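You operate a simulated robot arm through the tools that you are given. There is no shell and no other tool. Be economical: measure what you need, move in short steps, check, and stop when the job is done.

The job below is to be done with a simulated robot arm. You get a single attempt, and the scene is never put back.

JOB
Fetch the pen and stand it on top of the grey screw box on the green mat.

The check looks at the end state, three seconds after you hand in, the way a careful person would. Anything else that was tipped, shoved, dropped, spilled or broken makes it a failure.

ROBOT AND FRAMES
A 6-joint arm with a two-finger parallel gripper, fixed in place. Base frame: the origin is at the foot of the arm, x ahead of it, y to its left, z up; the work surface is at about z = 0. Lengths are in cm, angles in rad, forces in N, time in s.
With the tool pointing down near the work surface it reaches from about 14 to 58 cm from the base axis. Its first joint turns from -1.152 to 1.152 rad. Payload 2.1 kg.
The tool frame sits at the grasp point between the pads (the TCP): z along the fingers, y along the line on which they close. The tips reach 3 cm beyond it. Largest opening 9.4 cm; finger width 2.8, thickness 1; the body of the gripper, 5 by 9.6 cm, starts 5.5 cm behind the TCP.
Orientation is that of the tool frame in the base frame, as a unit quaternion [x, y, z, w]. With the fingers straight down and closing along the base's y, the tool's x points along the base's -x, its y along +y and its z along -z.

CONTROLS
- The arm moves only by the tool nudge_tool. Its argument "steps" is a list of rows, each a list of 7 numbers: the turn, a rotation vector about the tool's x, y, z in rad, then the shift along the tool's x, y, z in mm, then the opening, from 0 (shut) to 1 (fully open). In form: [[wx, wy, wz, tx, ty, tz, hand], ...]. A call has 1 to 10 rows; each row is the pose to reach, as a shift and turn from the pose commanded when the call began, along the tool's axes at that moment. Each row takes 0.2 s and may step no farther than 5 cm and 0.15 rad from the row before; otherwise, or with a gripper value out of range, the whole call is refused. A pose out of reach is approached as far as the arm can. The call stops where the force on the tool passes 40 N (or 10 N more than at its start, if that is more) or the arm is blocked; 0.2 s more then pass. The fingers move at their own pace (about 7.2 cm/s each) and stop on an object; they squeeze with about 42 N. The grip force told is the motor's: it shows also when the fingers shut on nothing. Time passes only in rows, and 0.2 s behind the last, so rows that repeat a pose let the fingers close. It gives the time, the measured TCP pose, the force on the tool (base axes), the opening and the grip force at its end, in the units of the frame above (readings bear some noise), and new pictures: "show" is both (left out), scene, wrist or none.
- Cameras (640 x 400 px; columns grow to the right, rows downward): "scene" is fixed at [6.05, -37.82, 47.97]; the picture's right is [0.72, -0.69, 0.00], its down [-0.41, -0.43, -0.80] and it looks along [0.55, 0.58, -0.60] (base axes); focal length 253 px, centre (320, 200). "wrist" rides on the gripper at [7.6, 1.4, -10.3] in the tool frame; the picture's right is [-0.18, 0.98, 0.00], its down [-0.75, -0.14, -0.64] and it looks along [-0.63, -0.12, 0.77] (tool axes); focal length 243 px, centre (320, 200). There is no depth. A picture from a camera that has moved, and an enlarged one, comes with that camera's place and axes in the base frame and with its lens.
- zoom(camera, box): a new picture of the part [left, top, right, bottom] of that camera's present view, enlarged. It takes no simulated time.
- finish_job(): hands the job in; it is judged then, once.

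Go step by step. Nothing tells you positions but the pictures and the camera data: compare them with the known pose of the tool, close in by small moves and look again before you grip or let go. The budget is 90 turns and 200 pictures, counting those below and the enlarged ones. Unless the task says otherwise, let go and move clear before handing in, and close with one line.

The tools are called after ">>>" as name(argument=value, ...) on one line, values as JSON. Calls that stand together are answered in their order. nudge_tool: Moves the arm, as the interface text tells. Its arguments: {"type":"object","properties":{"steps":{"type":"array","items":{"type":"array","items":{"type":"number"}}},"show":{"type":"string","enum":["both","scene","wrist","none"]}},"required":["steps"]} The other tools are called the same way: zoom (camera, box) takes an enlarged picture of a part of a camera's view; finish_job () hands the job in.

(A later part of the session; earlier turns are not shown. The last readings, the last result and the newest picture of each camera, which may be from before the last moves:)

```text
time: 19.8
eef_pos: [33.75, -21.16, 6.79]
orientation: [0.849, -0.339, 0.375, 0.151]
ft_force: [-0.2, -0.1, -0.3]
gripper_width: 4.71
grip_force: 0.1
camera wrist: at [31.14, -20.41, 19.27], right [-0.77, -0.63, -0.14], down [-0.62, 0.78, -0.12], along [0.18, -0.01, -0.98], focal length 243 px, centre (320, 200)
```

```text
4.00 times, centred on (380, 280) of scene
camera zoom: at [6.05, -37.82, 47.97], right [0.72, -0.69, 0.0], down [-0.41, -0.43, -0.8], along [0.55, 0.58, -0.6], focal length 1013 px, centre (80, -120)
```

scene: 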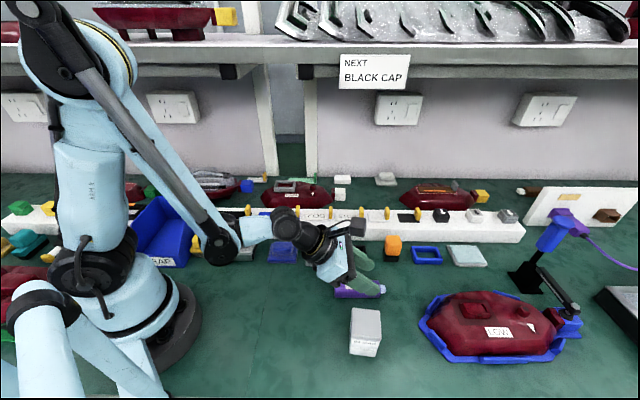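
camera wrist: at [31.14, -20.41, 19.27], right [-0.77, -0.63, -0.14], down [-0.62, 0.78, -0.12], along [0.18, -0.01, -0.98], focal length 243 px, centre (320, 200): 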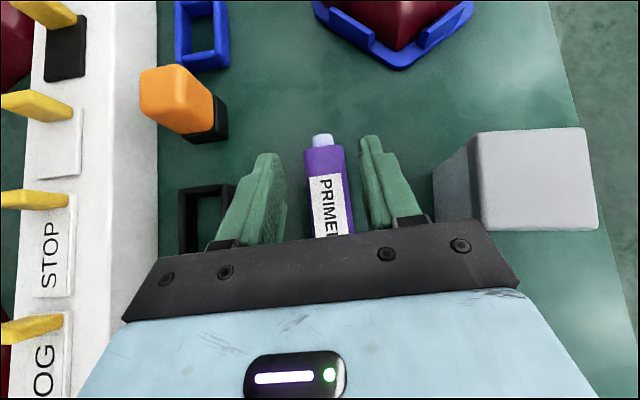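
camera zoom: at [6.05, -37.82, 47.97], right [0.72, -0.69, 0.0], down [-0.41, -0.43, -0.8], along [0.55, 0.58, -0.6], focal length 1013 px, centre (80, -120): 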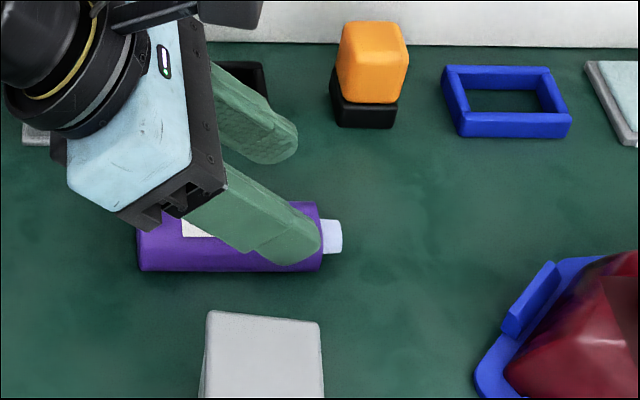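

The pen now lies flat on the mat, nib outward. I'll raise straight up and bring the tool back to vertical for a clear look.

>>> nudge_tool(steps=[[0, 0, 0, 15, 0, -13, 0.5], [0, 0, 0, 30, 0, -27, 0.5], [0, 0, 0, 52, 0, -47, 0.5], [0, -0.14, 0, 75, 0, -67, 0.6], [0, -0.28, 0, 80, 0, -75, 0.6], [0, -0.42, 0, 80, 0, -75, 0.6], [0, -0.56, 0, 80, 0, -75, 0.6], [0, -0.7, 0, 80, 0, -75, 0.6], [0, -0.84, 0, 80, 0, -75, 0.6]])

>>> zoom(camera="scene", box=[300, 230, 460, 330])

```text
time: 21.8
eef_pos: [33.77, -21.03, 17.63]
orientation: [0.929, -0.371, -0.006, -0.002]
ft_force: [-0.4, -0.8, -0.2]
gripper_width: 5.64
grip_force: 0.1
camera wrist: at [38.41, -27.29, 27.87], right [-0.81, -0.59, 0.0], down [-0.44, 0.62, 0.65], along [-0.38, 0.53, -0.76], focal length 243 px, centre (320, 200)
```

scene: 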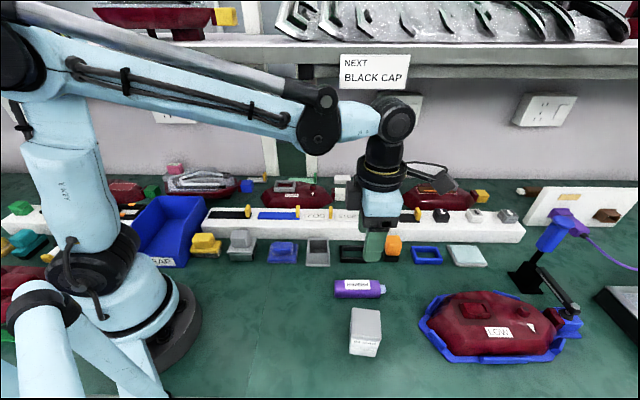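
wrist: 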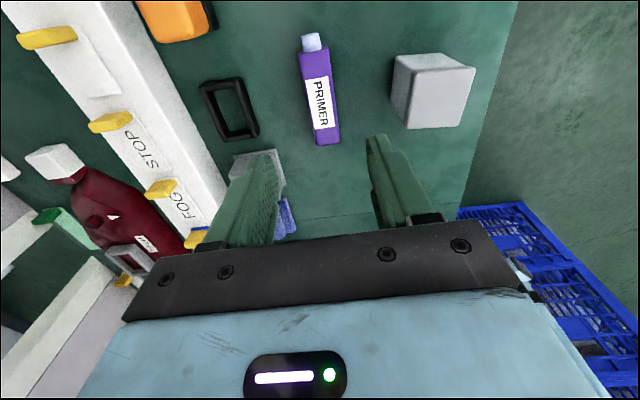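

```text
4.00 times, centred on (380, 280) of scene
camera zoom: at [6.04, -37.81, 47.97], right [0.72, -0.69, 0.0], down [-0.41, -0.43, -0.8], along [0.55, 0.58, -0.6], focal length 1013 px, centre (80, -120)
```

zoom: 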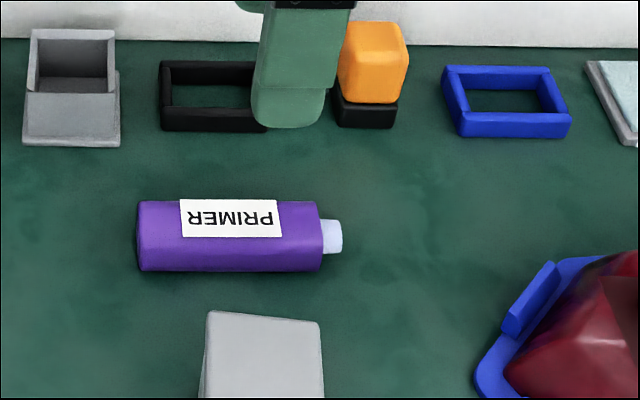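

The pen is lying parallel to the row, about 9.2 cm long, centred near (33.3, -20.4), with the nib outward. I'll approach tilted back by 30°, so the tool can later place it nib-up at a reachable 60° tilt.

>>> nudge_tool(steps=[[0, -0.13, 0, 4, -1.3, 10, 0.65], [0, -0.26, 0, 8, -1.3, 20, 0.65], [0, -0.39, 0, 12, -1.3, 30, 0.65], [0, -0.51, 0, 14.6, -1.3, 45, 0.65], [0, -0.51, 0, 14.6, -1.3, 70, 0.65], [0, -0.51, 0, 14.6, -1.3, 90, 0.65]])

>>> zoom(camera="scene", box=[310, 200, 470, 310])

```text
time: 23.2
eef_pos: [35.15, -21.49, 8.92]
orientation: [0.905, -0.363, -0.204, -0.087]
ft_force: [0.1, 0.1, 0.0]
gripper_width: 6.09
grip_force: 0.1
out of reach, approached as far as the arm can: row 4, 5, 6
camera wrist: at [42.29, -30.34, 14.78], right [-0.8, -0.6, 0.07], down [-0.2, 0.37, 0.91], along [-0.57, 0.71, -0.42], focal length 243 px, centre (320, 200)
```

scene: 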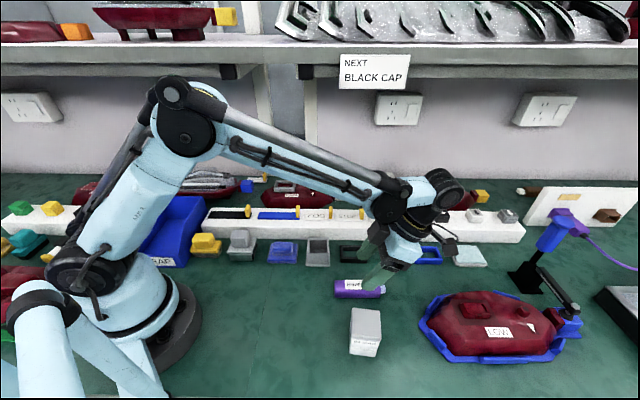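
wrist: 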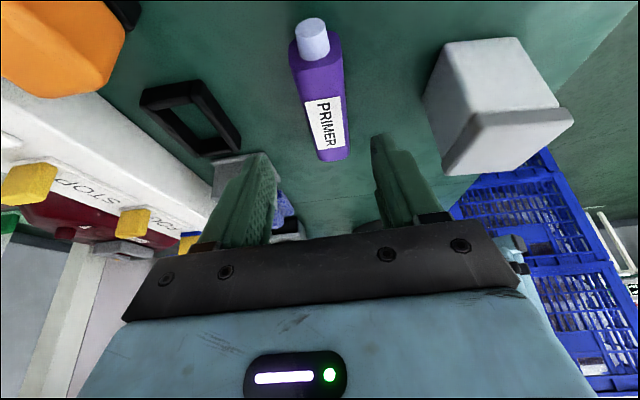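

```text
3.64 times, centred on (390, 255) of scene
camera zoom: at [6.05, -37.82, 47.97], right [0.72, -0.69, 0.0], down [-0.41, -0.43, -0.8], along [0.55, 0.58, -0.6], focal length 921 px, centre (66, 0)
```

zoom: 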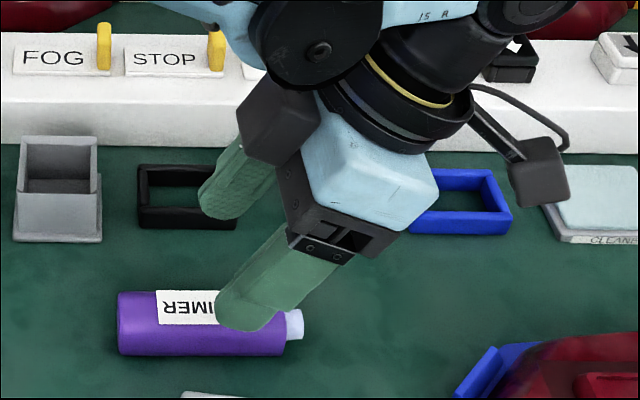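

Tilt reached about -26°, and it should allow more as I get lower. I'll shift laterally 5 mm to centre on the pen and descend partway.

>>> nudge_tool(steps=[[0, 0, 0, 7, 5, 9, 0.65], [0, 0, 0, 14, 5, 18, 0.65], [0, -0.04, 0, 20, 5, 26, 0.65], [0, -0.075, 0, 20.8, 5, 27.8, 0.65]])

>>> zoom(camera="scene", box=[310, 200, 470, 310])

```text
time: 24.2
eef_pos: [35.19, -22.06, 5.57]
orientation: [0.904, -0.364, -0.204, -0.09]
ft_force: [0.4, 0.3, -0.9]
gripper_width: 6.12
grip_force: 0.1
out of reach, approached as far as the arm can: row 3, 4
camera wrist: at [42.46, -30.86, 11.46], right [-0.8, -0.59, 0.07], down [-0.2, 0.37, 0.91], along [-0.56, 0.71, -0.42], focal length 243 px, centre (320, 200)
```

scene: 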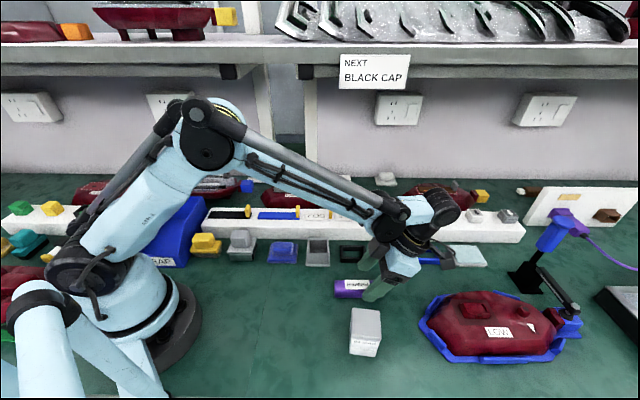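
wrist: 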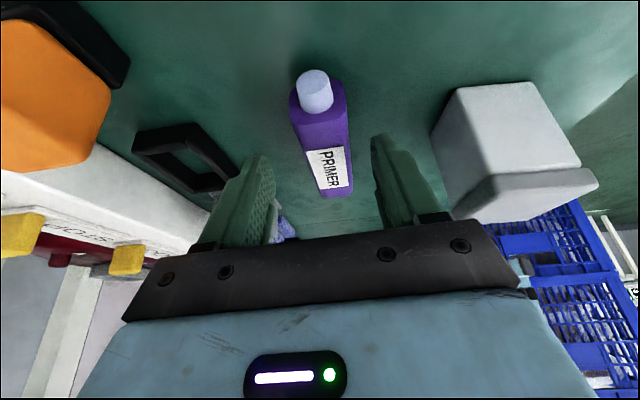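

```text
3.64 times, centred on (390, 255) of scene
camera zoom: at [6.05, -37.82, 47.97], right [0.72, -0.69, 0.0], down [-0.41, -0.43, -0.8], along [0.55, 0.58, -0.6], focal length 921 px, centre (66, 0)
```

zoom: 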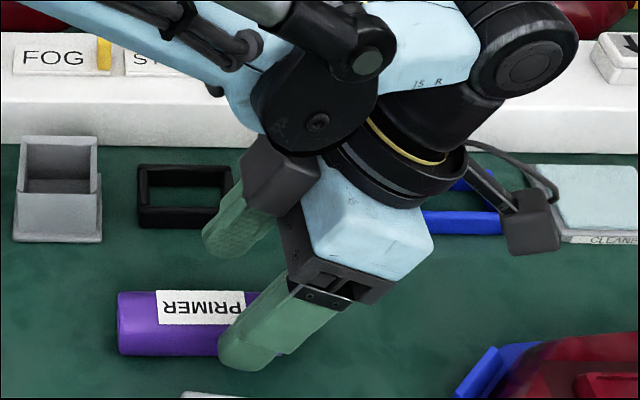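

Tilt is limited at about -26°, which means placing at 64°, still within reach. The fingers straddle the pen, so I'll go down the last 2 cm.

>>> nudge_tool(steps=[[0, 0, 0, 3, 0, 6, 0.65], [0, 0, 0, 6, 0, 12, 0.65], [0, 0, 0, 8.5, 0, 17.5, 0.65]])

>>> zoom(camera="scene", box=[330, 240, 450, 320])

```text
time: 25.0
eef_pos: [35.5, -21.93, 3.66]
orientation: [0.905, -0.363, -0.204, -0.09]
ft_force: [-0.2, -0.3, 0.0]
gripper_width: 6.11
grip_force: 0.1
camera wrist: at [42.6, -30.8, 9.48], right [-0.8, -0.59, 0.07], down [-0.2, 0.37, 0.91], along [-0.56, 0.71, -0.42], focal length 243 px, centre (320, 200)
```

scene: 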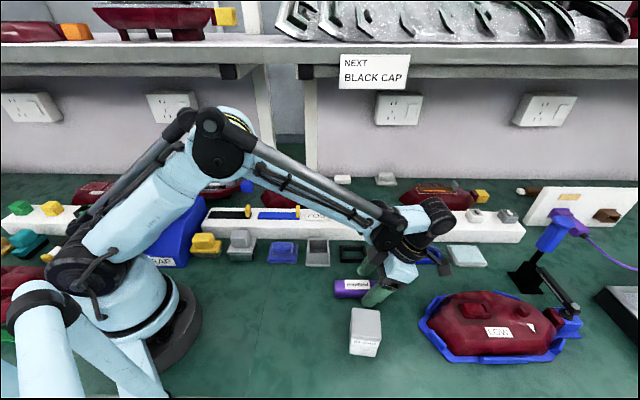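
wrist: 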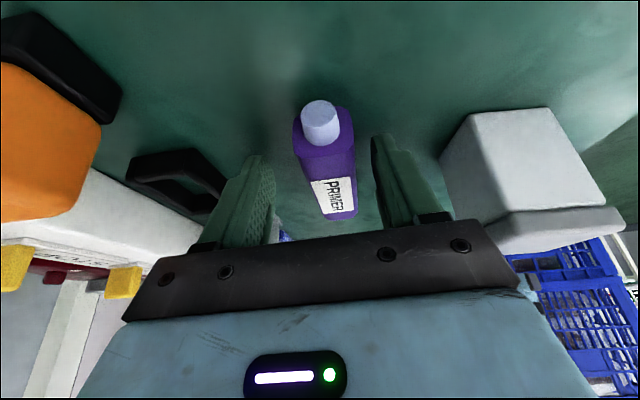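

```text
5.00 times, centred on (390, 280) of scene
camera zoom: at [6.05, -37.82, 47.97], right [0.72, -0.69, 0.0], down [-0.41, -0.43, -0.8], along [0.55, 0.58, -0.6], focal length 1266 px, centre (-30, -200)
```

zoom: 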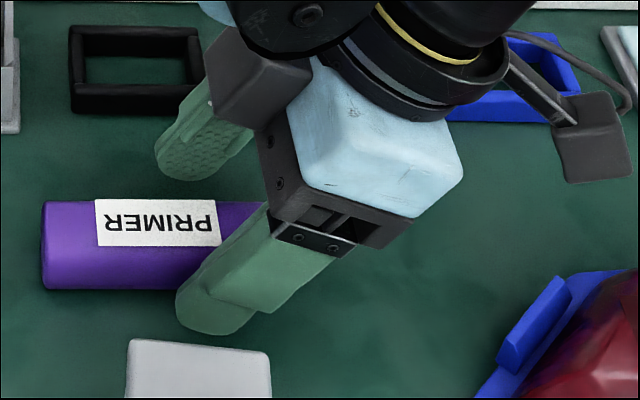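

The pen is between the fingers and well placed. I'll close on it.

>>> nudge_tool(steps=[[0, 0, 0, 0, 0, 0, 0.45], [0, 0, 0, 0, 0, 0, 0.35], [0, 0, 0, 0, 0, 0, 0.2], [0, 0, 0, 0, 0, 0, 0], [0, 0, 0, 0, 0, 0, 0]])

>>> zoom(camera="scene", box=[330, 240, 450, 320])

```text
time: 26.2
eef_pos: [35.44, -22.01, 3.54]
orientation: [0.905, -0.363, -0.203, -0.089]
ft_force: [-0.2, -0.7, 0.4]
gripper_width: 2.9
grip_force: 42.2
camera wrist: at [42.59, -30.81, 9.48], right [-0.8, -0.59, 0.07], down [-0.2, 0.37, 0.91], along [-0.56, 0.71, -0.42], focal length 243 px, centre (320, 200)
```

scene: 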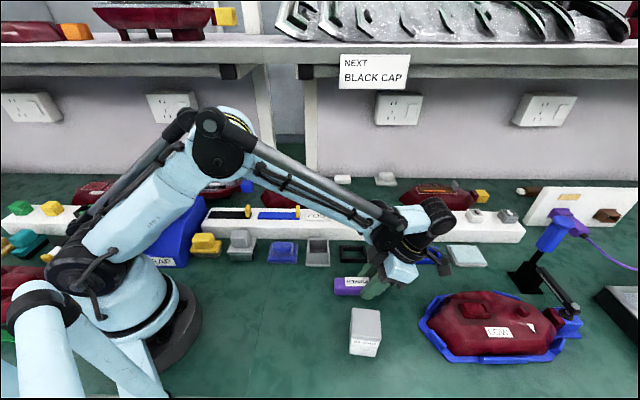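
wrist: 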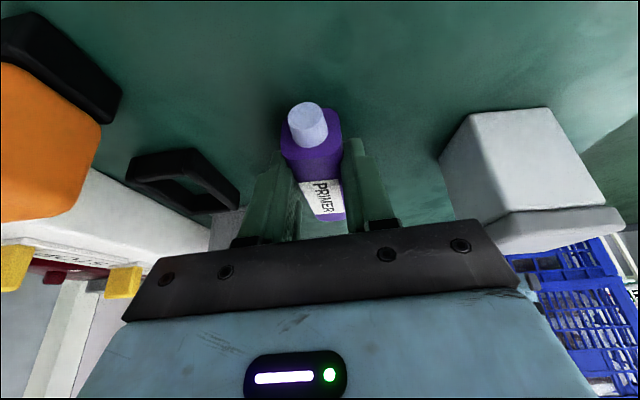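

```text
5.00 times, centred on (390, 280) of scene
camera zoom: at [6.05, -37.82, 47.97], right [0.72, -0.69, 0.0], down [-0.41, -0.43, -0.8], along [0.55, 0.58, -0.6], focal length 1266 px, centre (-30, -200)
```

zoom: 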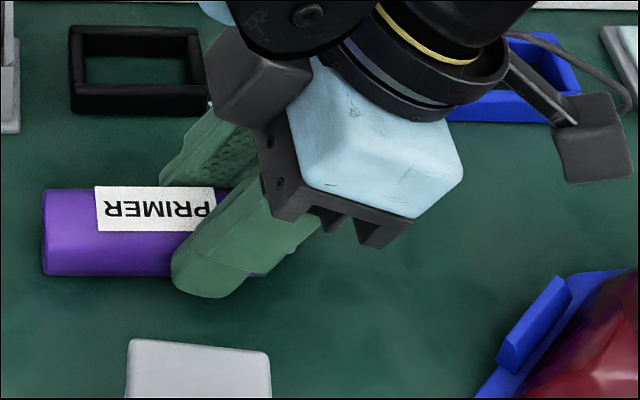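

Gripped at 2.9 cm. I'll lift it clear, then begin turning it nib-up.

>>> nudge_tool(steps=[[0, 0, 0, -4, 0, -9, 0], [0, 0.05, 0, -13, 0, -27, 0], [0, 0.15, 0, -26, 0, -54, 0], [0, 0.28, 0, -43, 0, -90, 0], [0, 0.42, 0, -61, 0, -126, 0], [0, 0.56, 0, -61, 0, -126, 0]])

```text
time: 27.6
eef_pos: [35.24, -22.03, 17.38]
orientation: [0.926, -0.373, 0.056, 0.015]
ft_force: [-0.6, 0.0, -1.0]
gripper_width: 2.84
grip_force: 41.3
camera wrist: at [38.93, -27.55, 28.53], right [-0.81, -0.58, -0.04], down [-0.5, 0.67, 0.55], along [-0.3, 0.47, -0.83], focal length 243 px, centre (320, 200)
```

scene: 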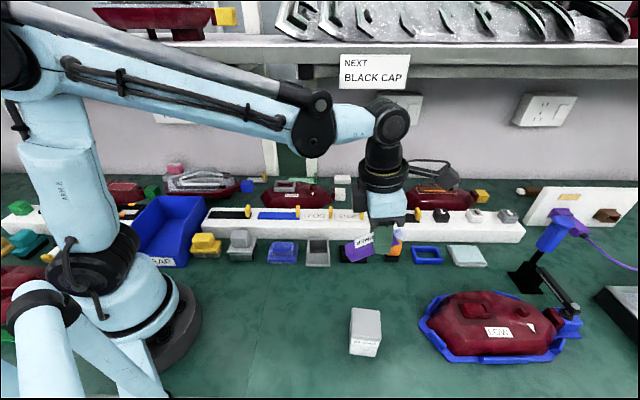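
wrist: 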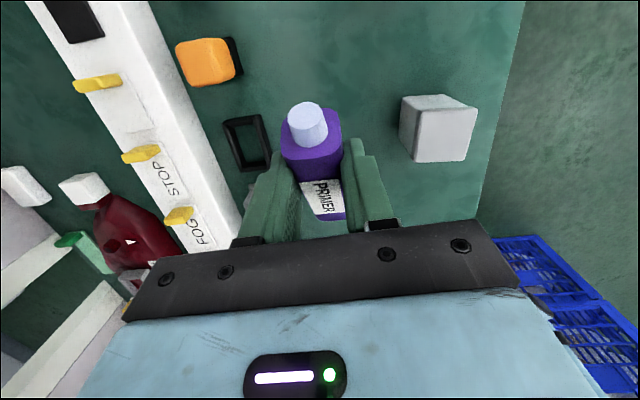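

The pen is nib-up-bound and held firmly. I'll tilt the tool to about 64° in place, rising a bit, so the pen becomes vertical.

>>> nudge_tool(steps=[[0, 0.13, 0, 1, 0, -10, 0], [0, 0.26, 0, 2, 0, -20, 0], [0, 0.39, 0, 3, 0, -30, 0], [0, 0.52, 0, 4.6, 0, -40, 0], [0, 0.65, 0, 4.6, 0, -40, 0], [0, 0.78, 0, 4.6, 0, -40, 0], [0, 0.91, 0, 4.6, 0, -40, 0], [0, 1.005, 0, 4.6, 0, -40, 0]])

>>> zoom(camera="scene", box=[290, 120, 450, 260])

```text
time: 29.4
eef_pos: [35.23, -22.12, 21.55]
orientation: [0.784, -0.321, 0.495, 0.193]
ft_force: [1.3, 0.3, 0.0]
gripper_width: 2.85
grip_force: 42.4
camera wrist: at [29.98, -19.04, 32.81], right [-0.74, -0.65, -0.18], down [-0.55, 0.73, -0.4], along [0.39, -0.19, -0.9], focal length 243 px, centre (320, 200)
```

scene: 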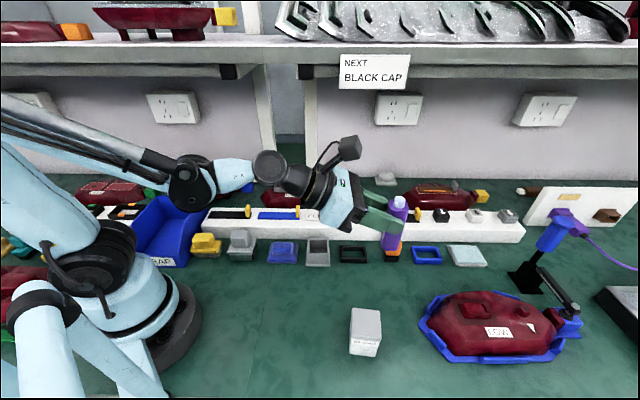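
wrist: 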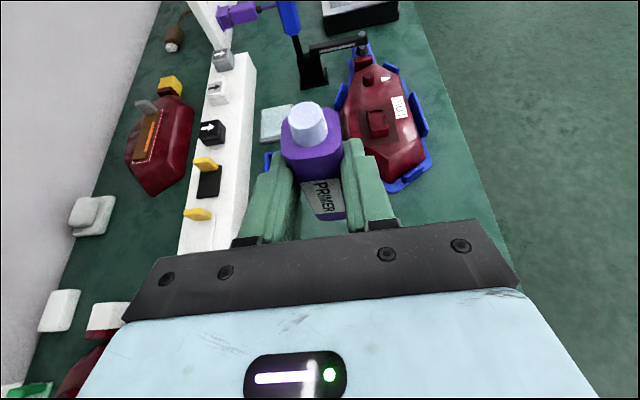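

```text
2.86 times, centred on (370, 190) of scene
camera zoom: at [6.05, -37.82, 47.97], right [0.72, -0.69, 0.0], down [-0.41, -0.43, -0.8], along [0.55, 0.58, -0.6], focal length 724 px, centre (177, 229)
```

zoom: 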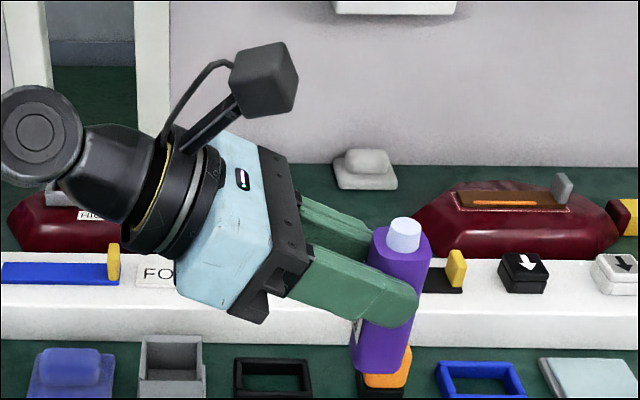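

The pen is vertical with the nib up, and its bottom is about 7.0 cm below the TCP. I'll carry it over to the screw box at (26.3, -27.5), turning the heading with the arm's base and keeping it high.

>>> nudge_tool(steps=[[-0.032, 0, 0.016, -2, 16, 4, 0], [-0.064, 0, 0.031, -4, 32, 2, 0], [-0.097, 0.001, 0.047, -7, 48, -4, 0], [-0.129, 0.002, 0.063, -15, 64, -11, 0], [-0.161, 0.003, 0.079, -28, 80, -18, 0], [-0.194, 0.003, 0.094, -40, 95, -24, 0], [-0.194, 0.003, 0.094, -57, 95, -26, 0]])

>>> zoom(camera="scene", box=[270, 220, 450, 380])

```text
time: 31.0
eef_pos: [25.24, -25.51, 17.37]
orientation: [0.746, -0.404, 0.47, 0.245]
ft_force: [-0.3, -0.4, 0.1]
gripper_width: 2.86
grip_force: 42.1
camera wrist: at [20.68, -21.5, 28.72], right [-0.86, -0.48, -0.18], down [-0.38, 0.84, -0.39], along [0.34, -0.27, -0.9], focal length 243 px, centre (320, 200)
```

scene: 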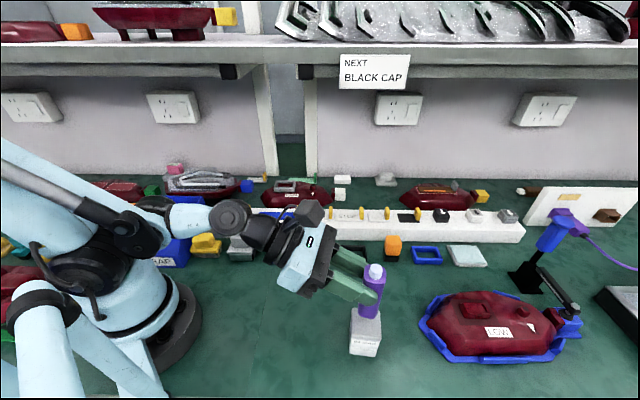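
wrist: 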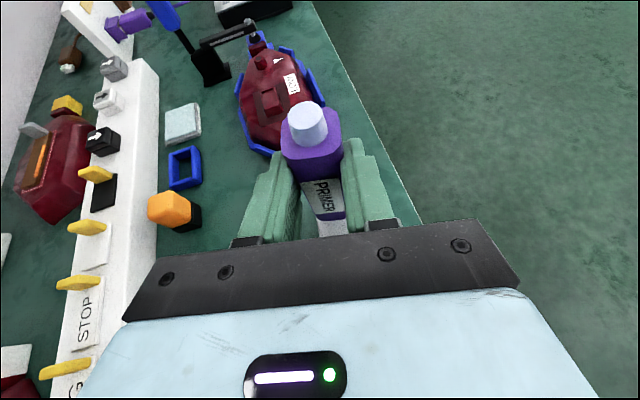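

```text
2.50 times, centred on (360, 300) of scene
camera zoom: at [6.05, -37.82, 47.97], right [0.72, -0.69, 0.0], down [-0.41, -0.43, -0.8], along [0.55, 0.58, -0.6], focal length 633 px, centre (220, -50)
```

zoom: 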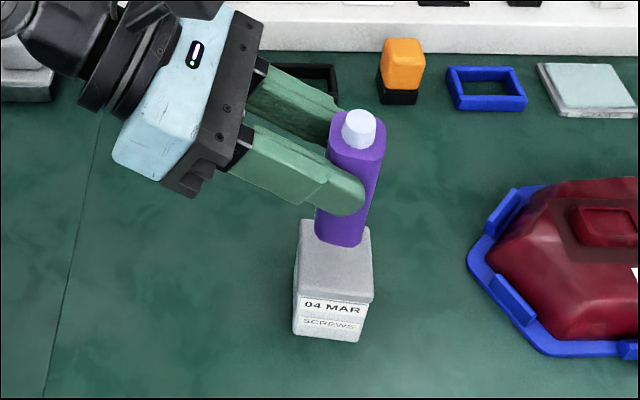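

The pen hangs just over the box. I'll apply the small lateral and roll corrections, lower to about half a centimetre above it, and check.

>>> nudge_tool(steps=[[0, 0.003, -0.007, -8, 1, 4, 0], [0, 0.005, -0.015, -16, 2, 8, 0], [0, 0.007, -0.015, -24, 2.2, 13, 0], [0, 0.007, -0.015, -28, 2.2, 15, 0]])

>>> zoom(camera="scene", box=[330, 260, 410, 360])

```text
time: 32.0
eef_pos: [25.34, -25.67, 14.2]
orientation: [0.747, -0.393, 0.474, 0.251]
ft_force: [-2.6, -2.6, 40.6]
gripper_width: 2.87
grip_force: 41.8
camera wrist: at [20.82, -21.5, 25.55], right [-0.86, -0.49, -0.16], down [-0.39, 0.82, -0.41], along [0.34, -0.29, -0.9], focal length 243 px, centre (320, 200)
```

scene: 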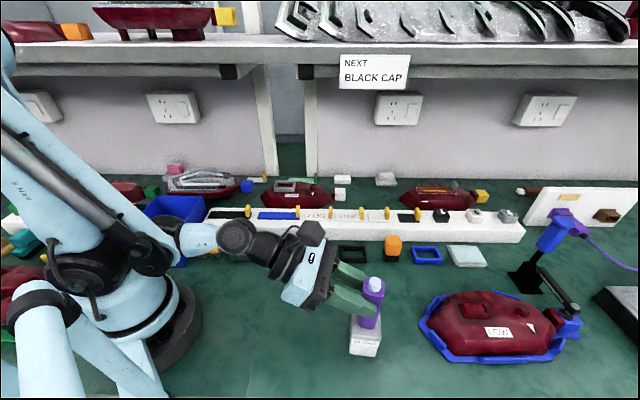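
wrist: 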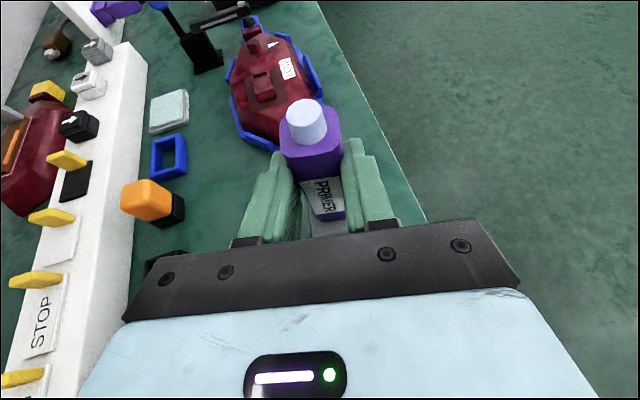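

```text
4.00 times, centred on (370, 310) of scene
camera zoom: at [6.03, -37.81, 47.99], right [0.72, -0.69, 0.0], down [-0.41, -0.43, -0.8], along [0.55, 0.58, -0.6], focal length 1013 px, centre (120, -240)
```

zoom: 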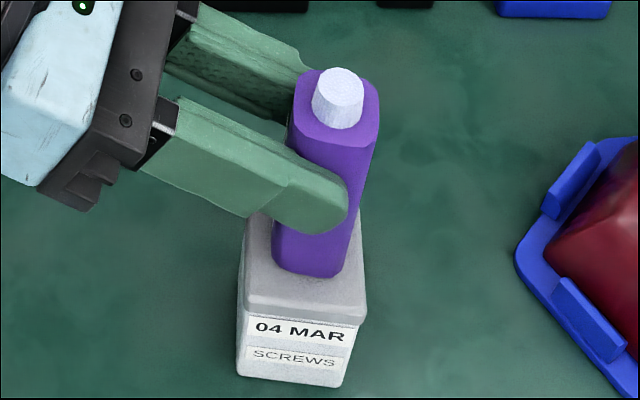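

The pen bottom touched the box top sooner than I estimated, and nothing moved. It sits about 0.6 cm too far back, so I'll lift slightly, shift it toward the scene camera and look.

>>> nudge_tool(steps=[[0, 0, 0, 3.5, 0, -2, 0], [0, 0, 0, 6.5, 0, -3, 0], [0, 0, 0, 6.8, 3, -2, 0], [0, 0, 0, 6.8, 5, -2, 0]])

>>> zoom(camera="scene", box=[330, 260, 410, 360])

```text
time: 33.0
eef_pos: [24.89, -26.12, 14.9]
orientation: [0.748, -0.397, 0.47, 0.249]
ft_force: [0.1, -0.1, 0.2]
gripper_width: 2.82
grip_force: 42.0
camera wrist: at [20.39, -21.88, 26.06], right [-0.86, -0.48, -0.17], down [-0.39, 0.83, -0.4], along [0.33, -0.28, -0.9], focal length 243 px, centre (320, 200)
```

scene: 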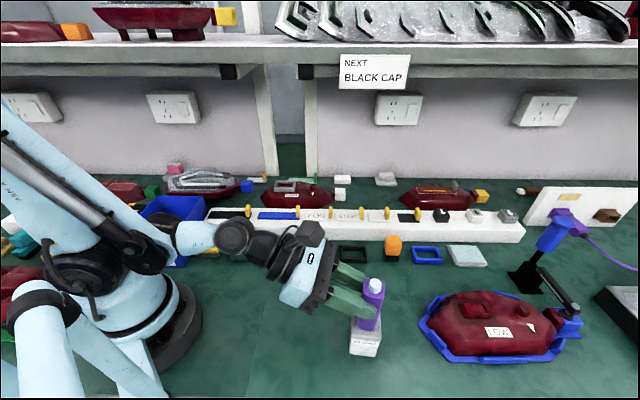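
wrist: 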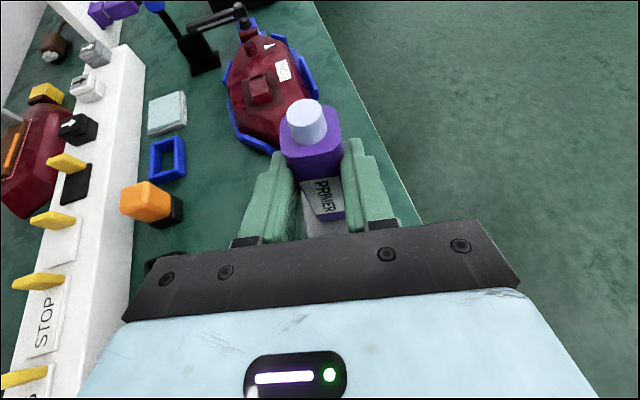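

```text
4.00 times, centred on (370, 310) of scene
camera zoom: at [6.05, -37.82, 47.97], right [0.72, -0.69, 0.0], down [-0.41, -0.43, -0.8], along [0.55, 0.58, -0.6], focal length 1013 px, centre (120, -240)
```

zoom: 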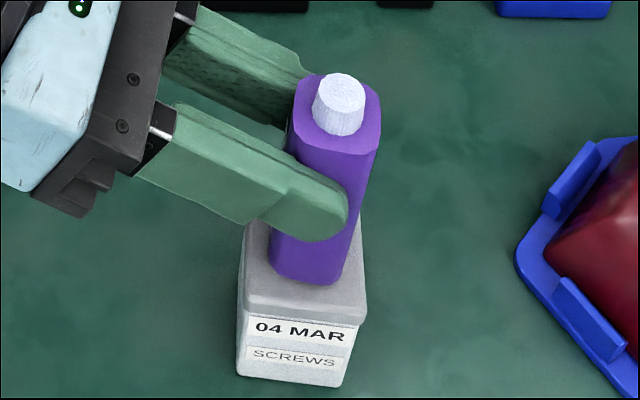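

It's now centred over the box top. I'll lower gently to light contact.

>>> nudge_tool(steps=[[0, 0, 0, -1.8, 0, 0.9, 0], [0, 0, 0, -3.2, 0, 1.5, 0], [0, 0, 0, -4.3, 0, 2, 0], [0, 0, 0, -4.3, 0, 2, 0]], show="none")

```text
time: 34.0
eef_pos: [24.94, -26.11, 14.43]
orientation: [0.747, -0.397, 0.471, 0.25]
ft_force: [0.2, 0.9, -0.3]
gripper_width: 2.84
grip_force: 41.7
```

>>> nudge_tool(steps=[[0, 0, 0, -0.9, 0, 0.4, 0], [0, 0, 0, -0.9, 0, 0.4, 0]], show="none")

```text
time: 34.6
eef_pos: [24.85, -26.1, 14.43]
orientation: [0.747, -0.397, 0.471, 0.25]
ft_force: [-1.1, 0.5, 0.7]
gripper_width: 2.86
grip_force: 42.3
```

No contact yet, so I'll lower another millimetre or so.

>>> nudge_tool(steps=[[0, 0, 0, -0.9, 0, 0.4, 0], [0, 0, 0, -0.9, 0, 0.4, 0]], show="none")

```text
time: 35.2
eef_pos: [24.87, -26.01, 14.41]
orientation: [0.747, -0.397, 0.471, 0.25]
ft_force: [-1.8, 1.7, 15.0]
gripper_width: 2.87
grip_force: 42.1
```

There is light contact at 15 N. I'll check the picture before letting go.

>>> zoom(camera="scene", box=[330, 260, 410, 360])

```text
4.00 times, centred on (370, 310) of scene
camera zoom: at [6.04, -37.81, 47.98], right [0.72, -0.69, 0.0], down [-0.41, -0.43, -0.8], along [0.55, 0.58, -0.6], focal length 1013 px, centre (120, -240)
```

zoom: 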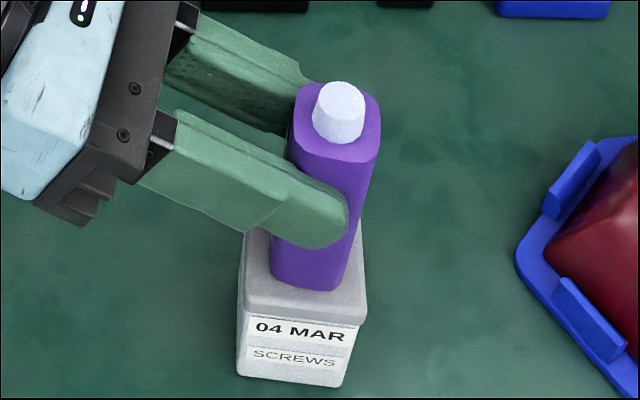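

I want to confirm the pen is truly upright before releasing it.

>>> zoom(camera="scene", box=[354, 276, 420, 336])

```text
6.67 times, centred on (387, 306) of scene
camera zoom: at [6.04, -37.81, 47.98], right [0.72, -0.69, 0.0], down [-0.41, -0.43, -0.8], along [0.55, 0.58, -0.6], focal length 1688 px, centre (-127, -507)
```

zoom: 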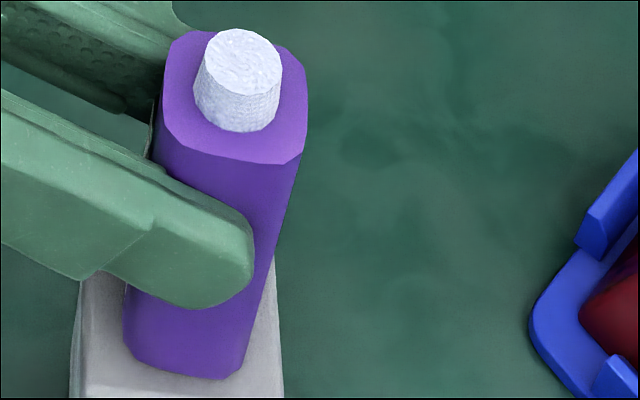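

The edges match true vertical. I'll relieve the pressure slightly and open gently.

>>> nudge_tool(steps=[[0, 0, 0, 0.6, 0, -0.3, 0], [0, 0, 0, 0.6, 0, -0.3, 0], [0, 0, 0, 0.6, 0, -0.3, 0.34], [0, 0, 0, 0.6, 0, -0.3, 0.4], [0, 0, 0, 0.6, 0, -0.3, 0.5], [0, 0, 0, 0.6, 0, -0.3, 0.6], [0, 0, 0, 0.6, 0, -0.3, 0.6]])

>>> zoom(camera="scene", box=[330, 260, 410, 360])

```text
time: 36.8
eef_pos: [25.02, -26.05, 14.29]
orientation: [0.747, -0.397, 0.47, 0.25]
ft_force: [-0.8, 0.7, -0.6]
gripper_width: 5.63
grip_force: 0.1
camera wrist: at [20.4, -21.93, 25.64], right [-0.86, -0.48, -0.17], down [-0.39, 0.83, -0.4], along [0.33, -0.28, -0.9], focal length 243 px, centre (320, 200)
```

scene: 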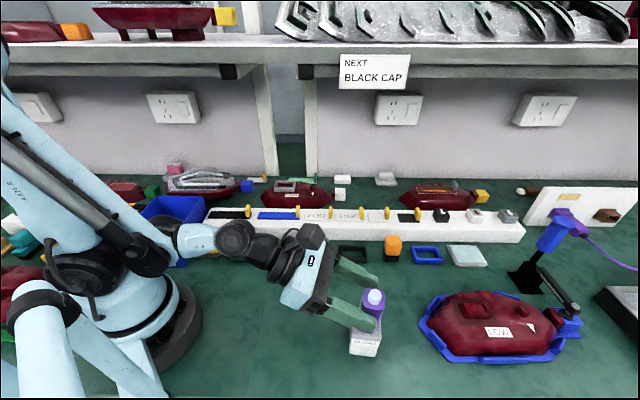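
wrist: 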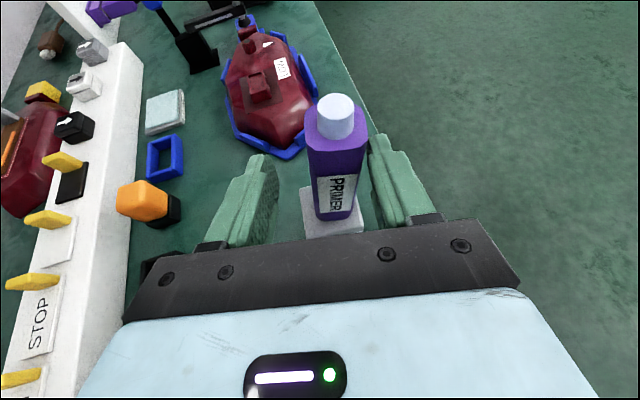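

```text
4.00 times, centred on (370, 310) of scene
camera zoom: at [6.05, -37.82, 47.97], right [0.72, -0.69, 0.0], down [-0.41, -0.43, -0.8], along [0.55, 0.58, -0.6], focal length 1013 px, centre (120, -240)
```

zoom: 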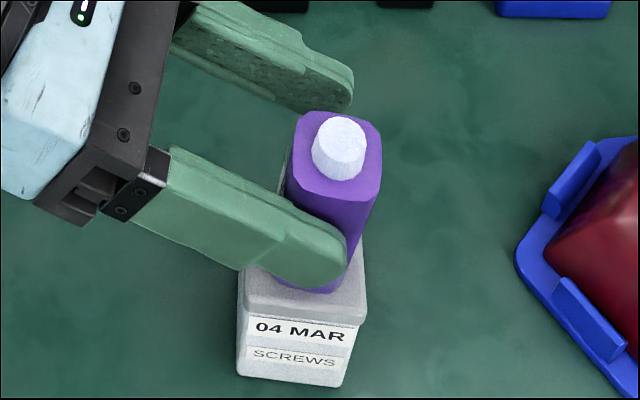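

The pen's top has shifted toward the near finger, so it may be leaning. I'll inspect it without moving.

>>> zoom(camera="scene", box=[354, 280, 410, 360])

>>> zoom(camera="wrist", box=[270, 70, 430, 250])

```text
5.00 times, centred on (382, 320) of scene
camera zoom: at [6.05, -37.82, 47.97], right [0.72, -0.69, 0.0], down [-0.41, -0.43, -0.8], along [0.55, 0.58, -0.6], focal length 1266 px, centre (10, -400)
```

zoom: 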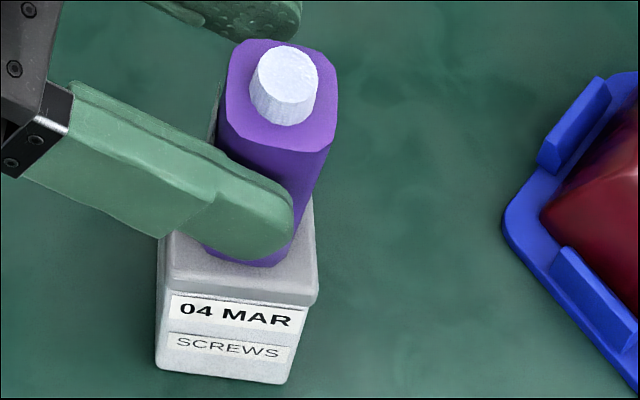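

```text
2.22 times, centred on (350, 160) of wrist
camera zoom: at [20.4, -21.93, 25.64], right [-0.86, -0.48, -0.17], down [-0.39, 0.83, -0.4], along [0.33, -0.28, -0.9], focal length 539 px, centre (253, 289)
```

zoom: 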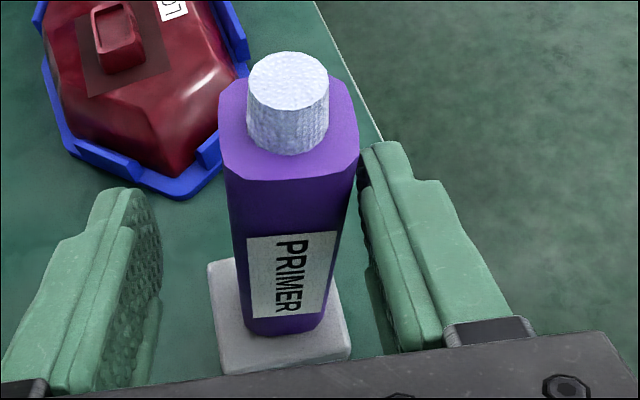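

The pen is leaning about 12° onto the near finger, probably flicked when the fingers opened quickly. The fingers still guard it, so I'll close slowly to bring it upright again.

>>> nudge_tool(steps=[[0, 0, 0, 0, 0, 0, 0.56], [0, 0, 0, 0, 0, 0, 0.52], [0, 0, 0, 0, 0, 0, 0.48], [0, 0, 0, 0, 0, 0, 0.44], [0, 0, 0, 0, 0, 0, 0.41], [0, 0, 0, 0, 0, 0, 0.38], [0, 0, 0, 0, 0, 0, 0.36]])

>>> zoom(camera="scene", box=[354, 270, 410, 350])

>>> zoom(camera="wrist", box=[230, 70, 420, 250])

```text
time: 38.4
eef_pos: [24.89, -26.14, 14.33]
orientation: [0.747, -0.398, 0.47, 0.25]
ft_force: [0.4, 0.5, 0.2]
gripper_width: 3.39
grip_force: 0.1
camera wrist: at [20.4, -21.93, 25.63], right [-0.86, -0.48, -0.17], down [-0.39, 0.83, -0.4], along [0.33, -0.28, -0.9], focal length 243 px, centre (320, 200)
```

scene: 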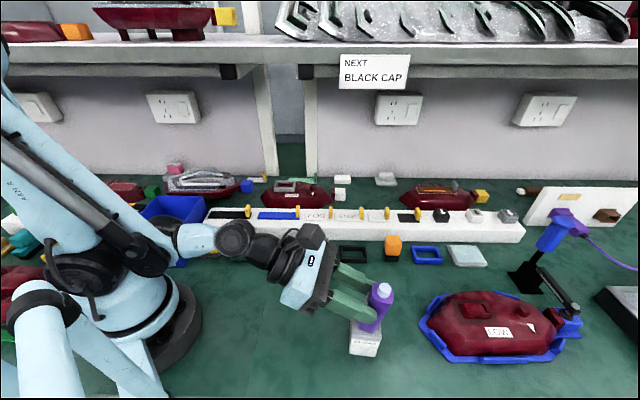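
wrist: 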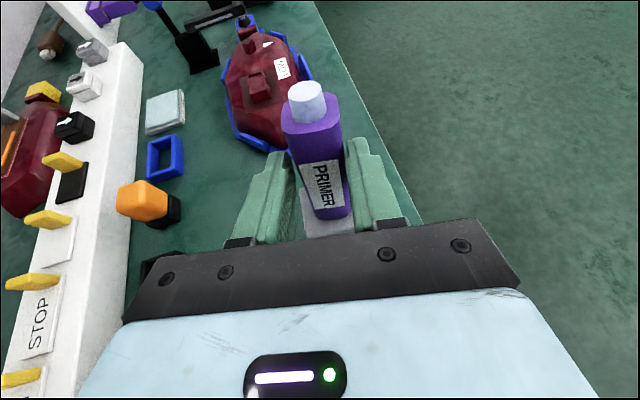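

```text
5.00 times, centred on (382, 310) of scene
camera zoom: at [6.05, -37.82, 47.97], right [0.72, -0.69, 0.0], down [-0.41, -0.43, -0.8], along [0.55, 0.58, -0.6], focal length 1266 px, centre (10, -350)
```

zoom: 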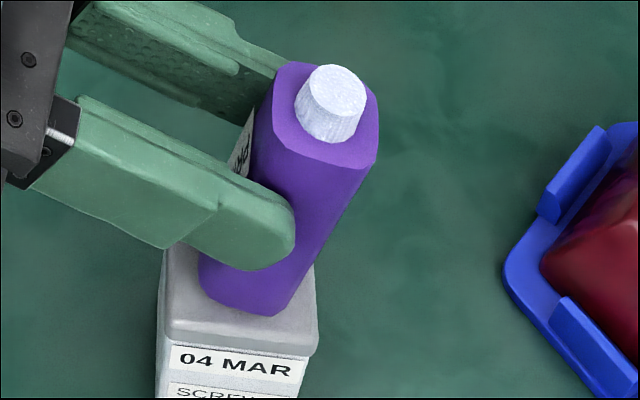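

```text
2.22 times, centred on (325, 160) of wrist
camera zoom: at [20.4, -21.93, 25.63], right [-0.86, -0.48, -0.17], down [-0.39, 0.83, -0.4], along [0.33, -0.28, -0.9], focal length 539 px, centre (309, 289)
```

zoom: 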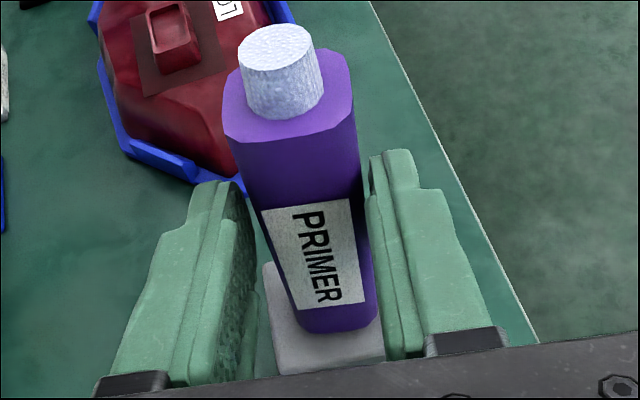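

The pen is loosely held with some outward lean. I'll wait a moment without moving, to see whether it settles or is at rest.

>>> nudge_tool(steps=[[0, 0, 0, 0, 0, 0, 0.36], [0, 0, 0, 0, 0, 0, 0.36], [0, 0, 0, 0, 0, 0, 0.36]], show="none")

>>> zoom(camera="scene", box=[354, 270, 410, 350])

>>> zoom(camera="wrist", box=[250, 70, 410, 250])

```text
time: 39.2
eef_pos: [24.93, -26.13, 14.41]
orientation: [0.747, -0.397, 0.471, 0.25]
ft_force: [0.0, 0.3, -0.5]
gripper_width: 3.38
grip_force: 0.1
```

```text
5.00 times, centred on (382, 310) of scene
camera zoom: at [6.05, -37.82, 47.97], right [0.72, -0.69, 0.0], down [-0.41, -0.43, -0.8], along [0.55, 0.58, -0.6], focal length 1266 px, centre (10, -350)
```

zoom: 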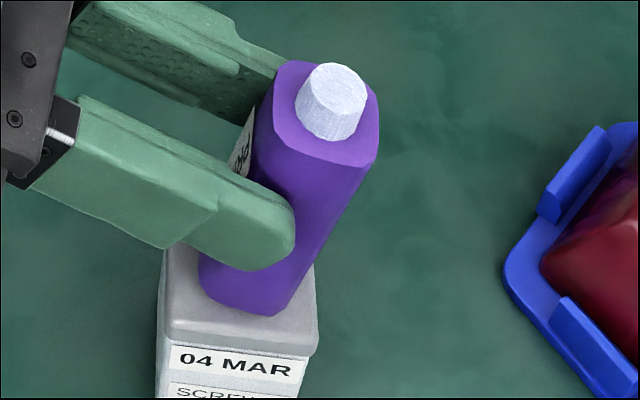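

```text
2.22 times, centred on (330, 160) of wrist
camera zoom: at [20.4, -21.93, 25.64], right [-0.86, -0.48, -0.17], down [-0.39, 0.83, -0.4], along [0.33, -0.28, -0.9], focal length 539 px, centre (298, 289)
```

zoom: 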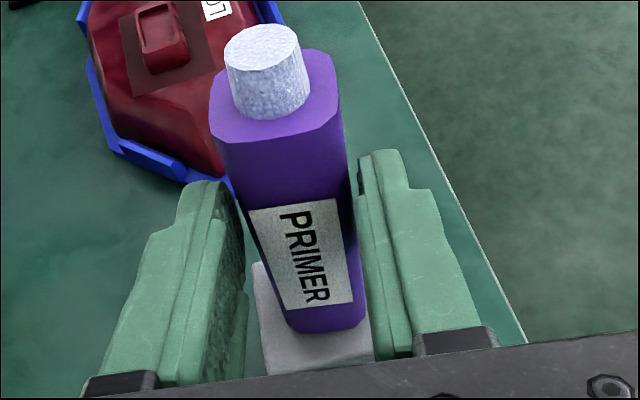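

It is at rest, leaning outward and against the near finger. I'll regrip it fully to square it between the pads, lift 2 cm, then correct the pitch.

>>> nudge_tool(steps=[[0, 0, 0, 0, 0, 0, 0.33], [0, 0, 0, 0, 0, 0, 0.3], [0, 0, 0, 0, 0, 0, 0], [0, 0, 0, 0, 0, 0, 0], [0, 0, 0, 9, 0, -4.3, 0], [0, 0, 0, 18, 0, -8.7, 0]])

>>> zoom(camera="scene", box=[340, 250, 420, 350])

>>> zoom(camera="wrist", box=[250, 70, 410, 250])

```text
time: 40.6
eef_pos: [24.92, -26.2, 16.35]
orientation: [0.747, -0.398, 0.47, 0.251]
ft_force: [0.8, 0.0, -0.5]
gripper_width: 2.83
grip_force: 42.0
camera wrist: at [20.49, -21.96, 27.7], right [-0.86, -0.48, -0.17], down [-0.39, 0.83, -0.4], along [0.33, -0.28, -0.9], focal length 243 px, centre (320, 200)
```

scene: 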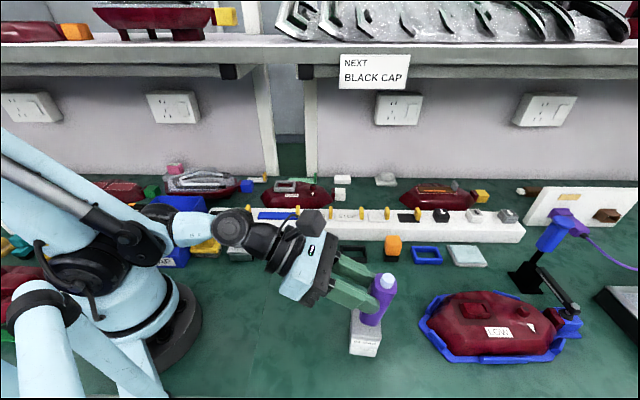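
wrist: 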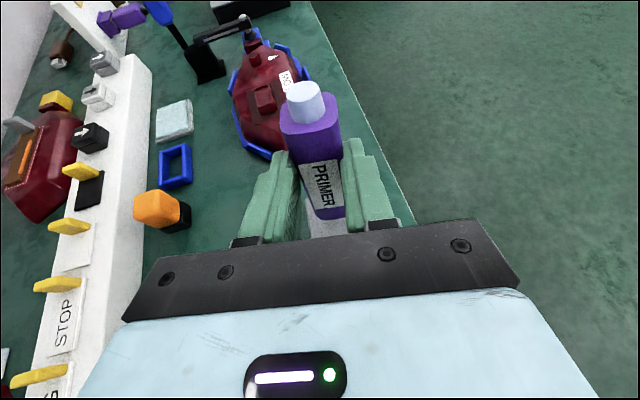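

```text
4.00 times, centred on (380, 300) of scene
camera zoom: at [6.04, -37.81, 47.97], right [0.72, -0.69, 0.0], down [-0.41, -0.43, -0.8], along [0.55, 0.58, -0.6], focal length 1013 px, centre (80, -200)
```

zoom: 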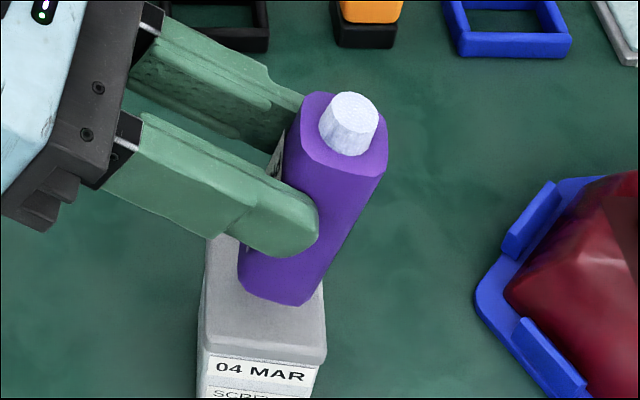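

```text
2.22 times, centred on (330, 160) of wrist
camera zoom: at [20.49, -21.96, 27.7], right [-0.86, -0.48, -0.17], down [-0.39, 0.83, -0.4], along [0.33, -0.28, -0.9], focal length 539 px, centre (298, 289)
```

zoom: 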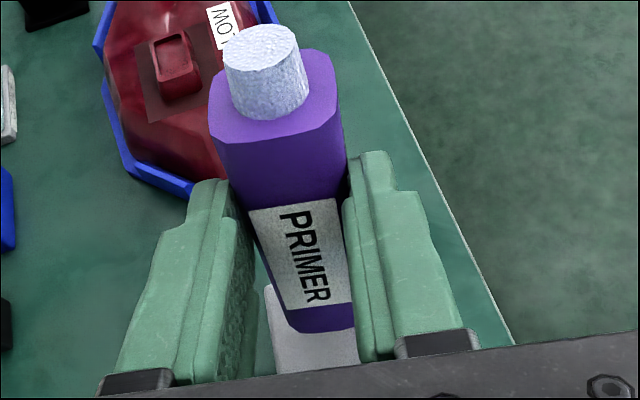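

The pen leans about 11° outward in the grip. I'll raise a little and tilt the tool up to compensate, to see how far it reaches.

>>> nudge_tool(steps=[[0, 0.05, 0, 9, 0, -4.3, 0], [0, 0.1, 0, 18, 0, -8.7, 0], [0, 0.15, 0, 22, 0, -11, 0], [0, 0.2, 0, 22, 0, -11, 0]], show="none")

>>> zoom(camera="scene", box=[340, 240, 420, 340])

```text
time: 41.6
eef_pos: [24.87, -25.99, 18.85]
orientation: [0.697, -0.37, 0.543, 0.288]
ft_force: [-1.6, -0.9, 0.0]
gripper_width: 2.85
grip_force: 41.8
```

```text
4.00 times, centred on (380, 290) of scene
camera zoom: at [6.05, -37.82, 47.97], right [0.72, -0.69, 0.0], down [-0.41, -0.43, -0.8], along [0.55, 0.58, -0.6], focal length 1013 px, centre (80, -160)
```

zoom: 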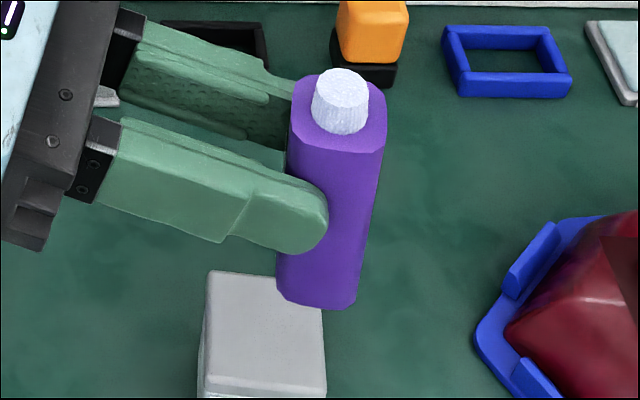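

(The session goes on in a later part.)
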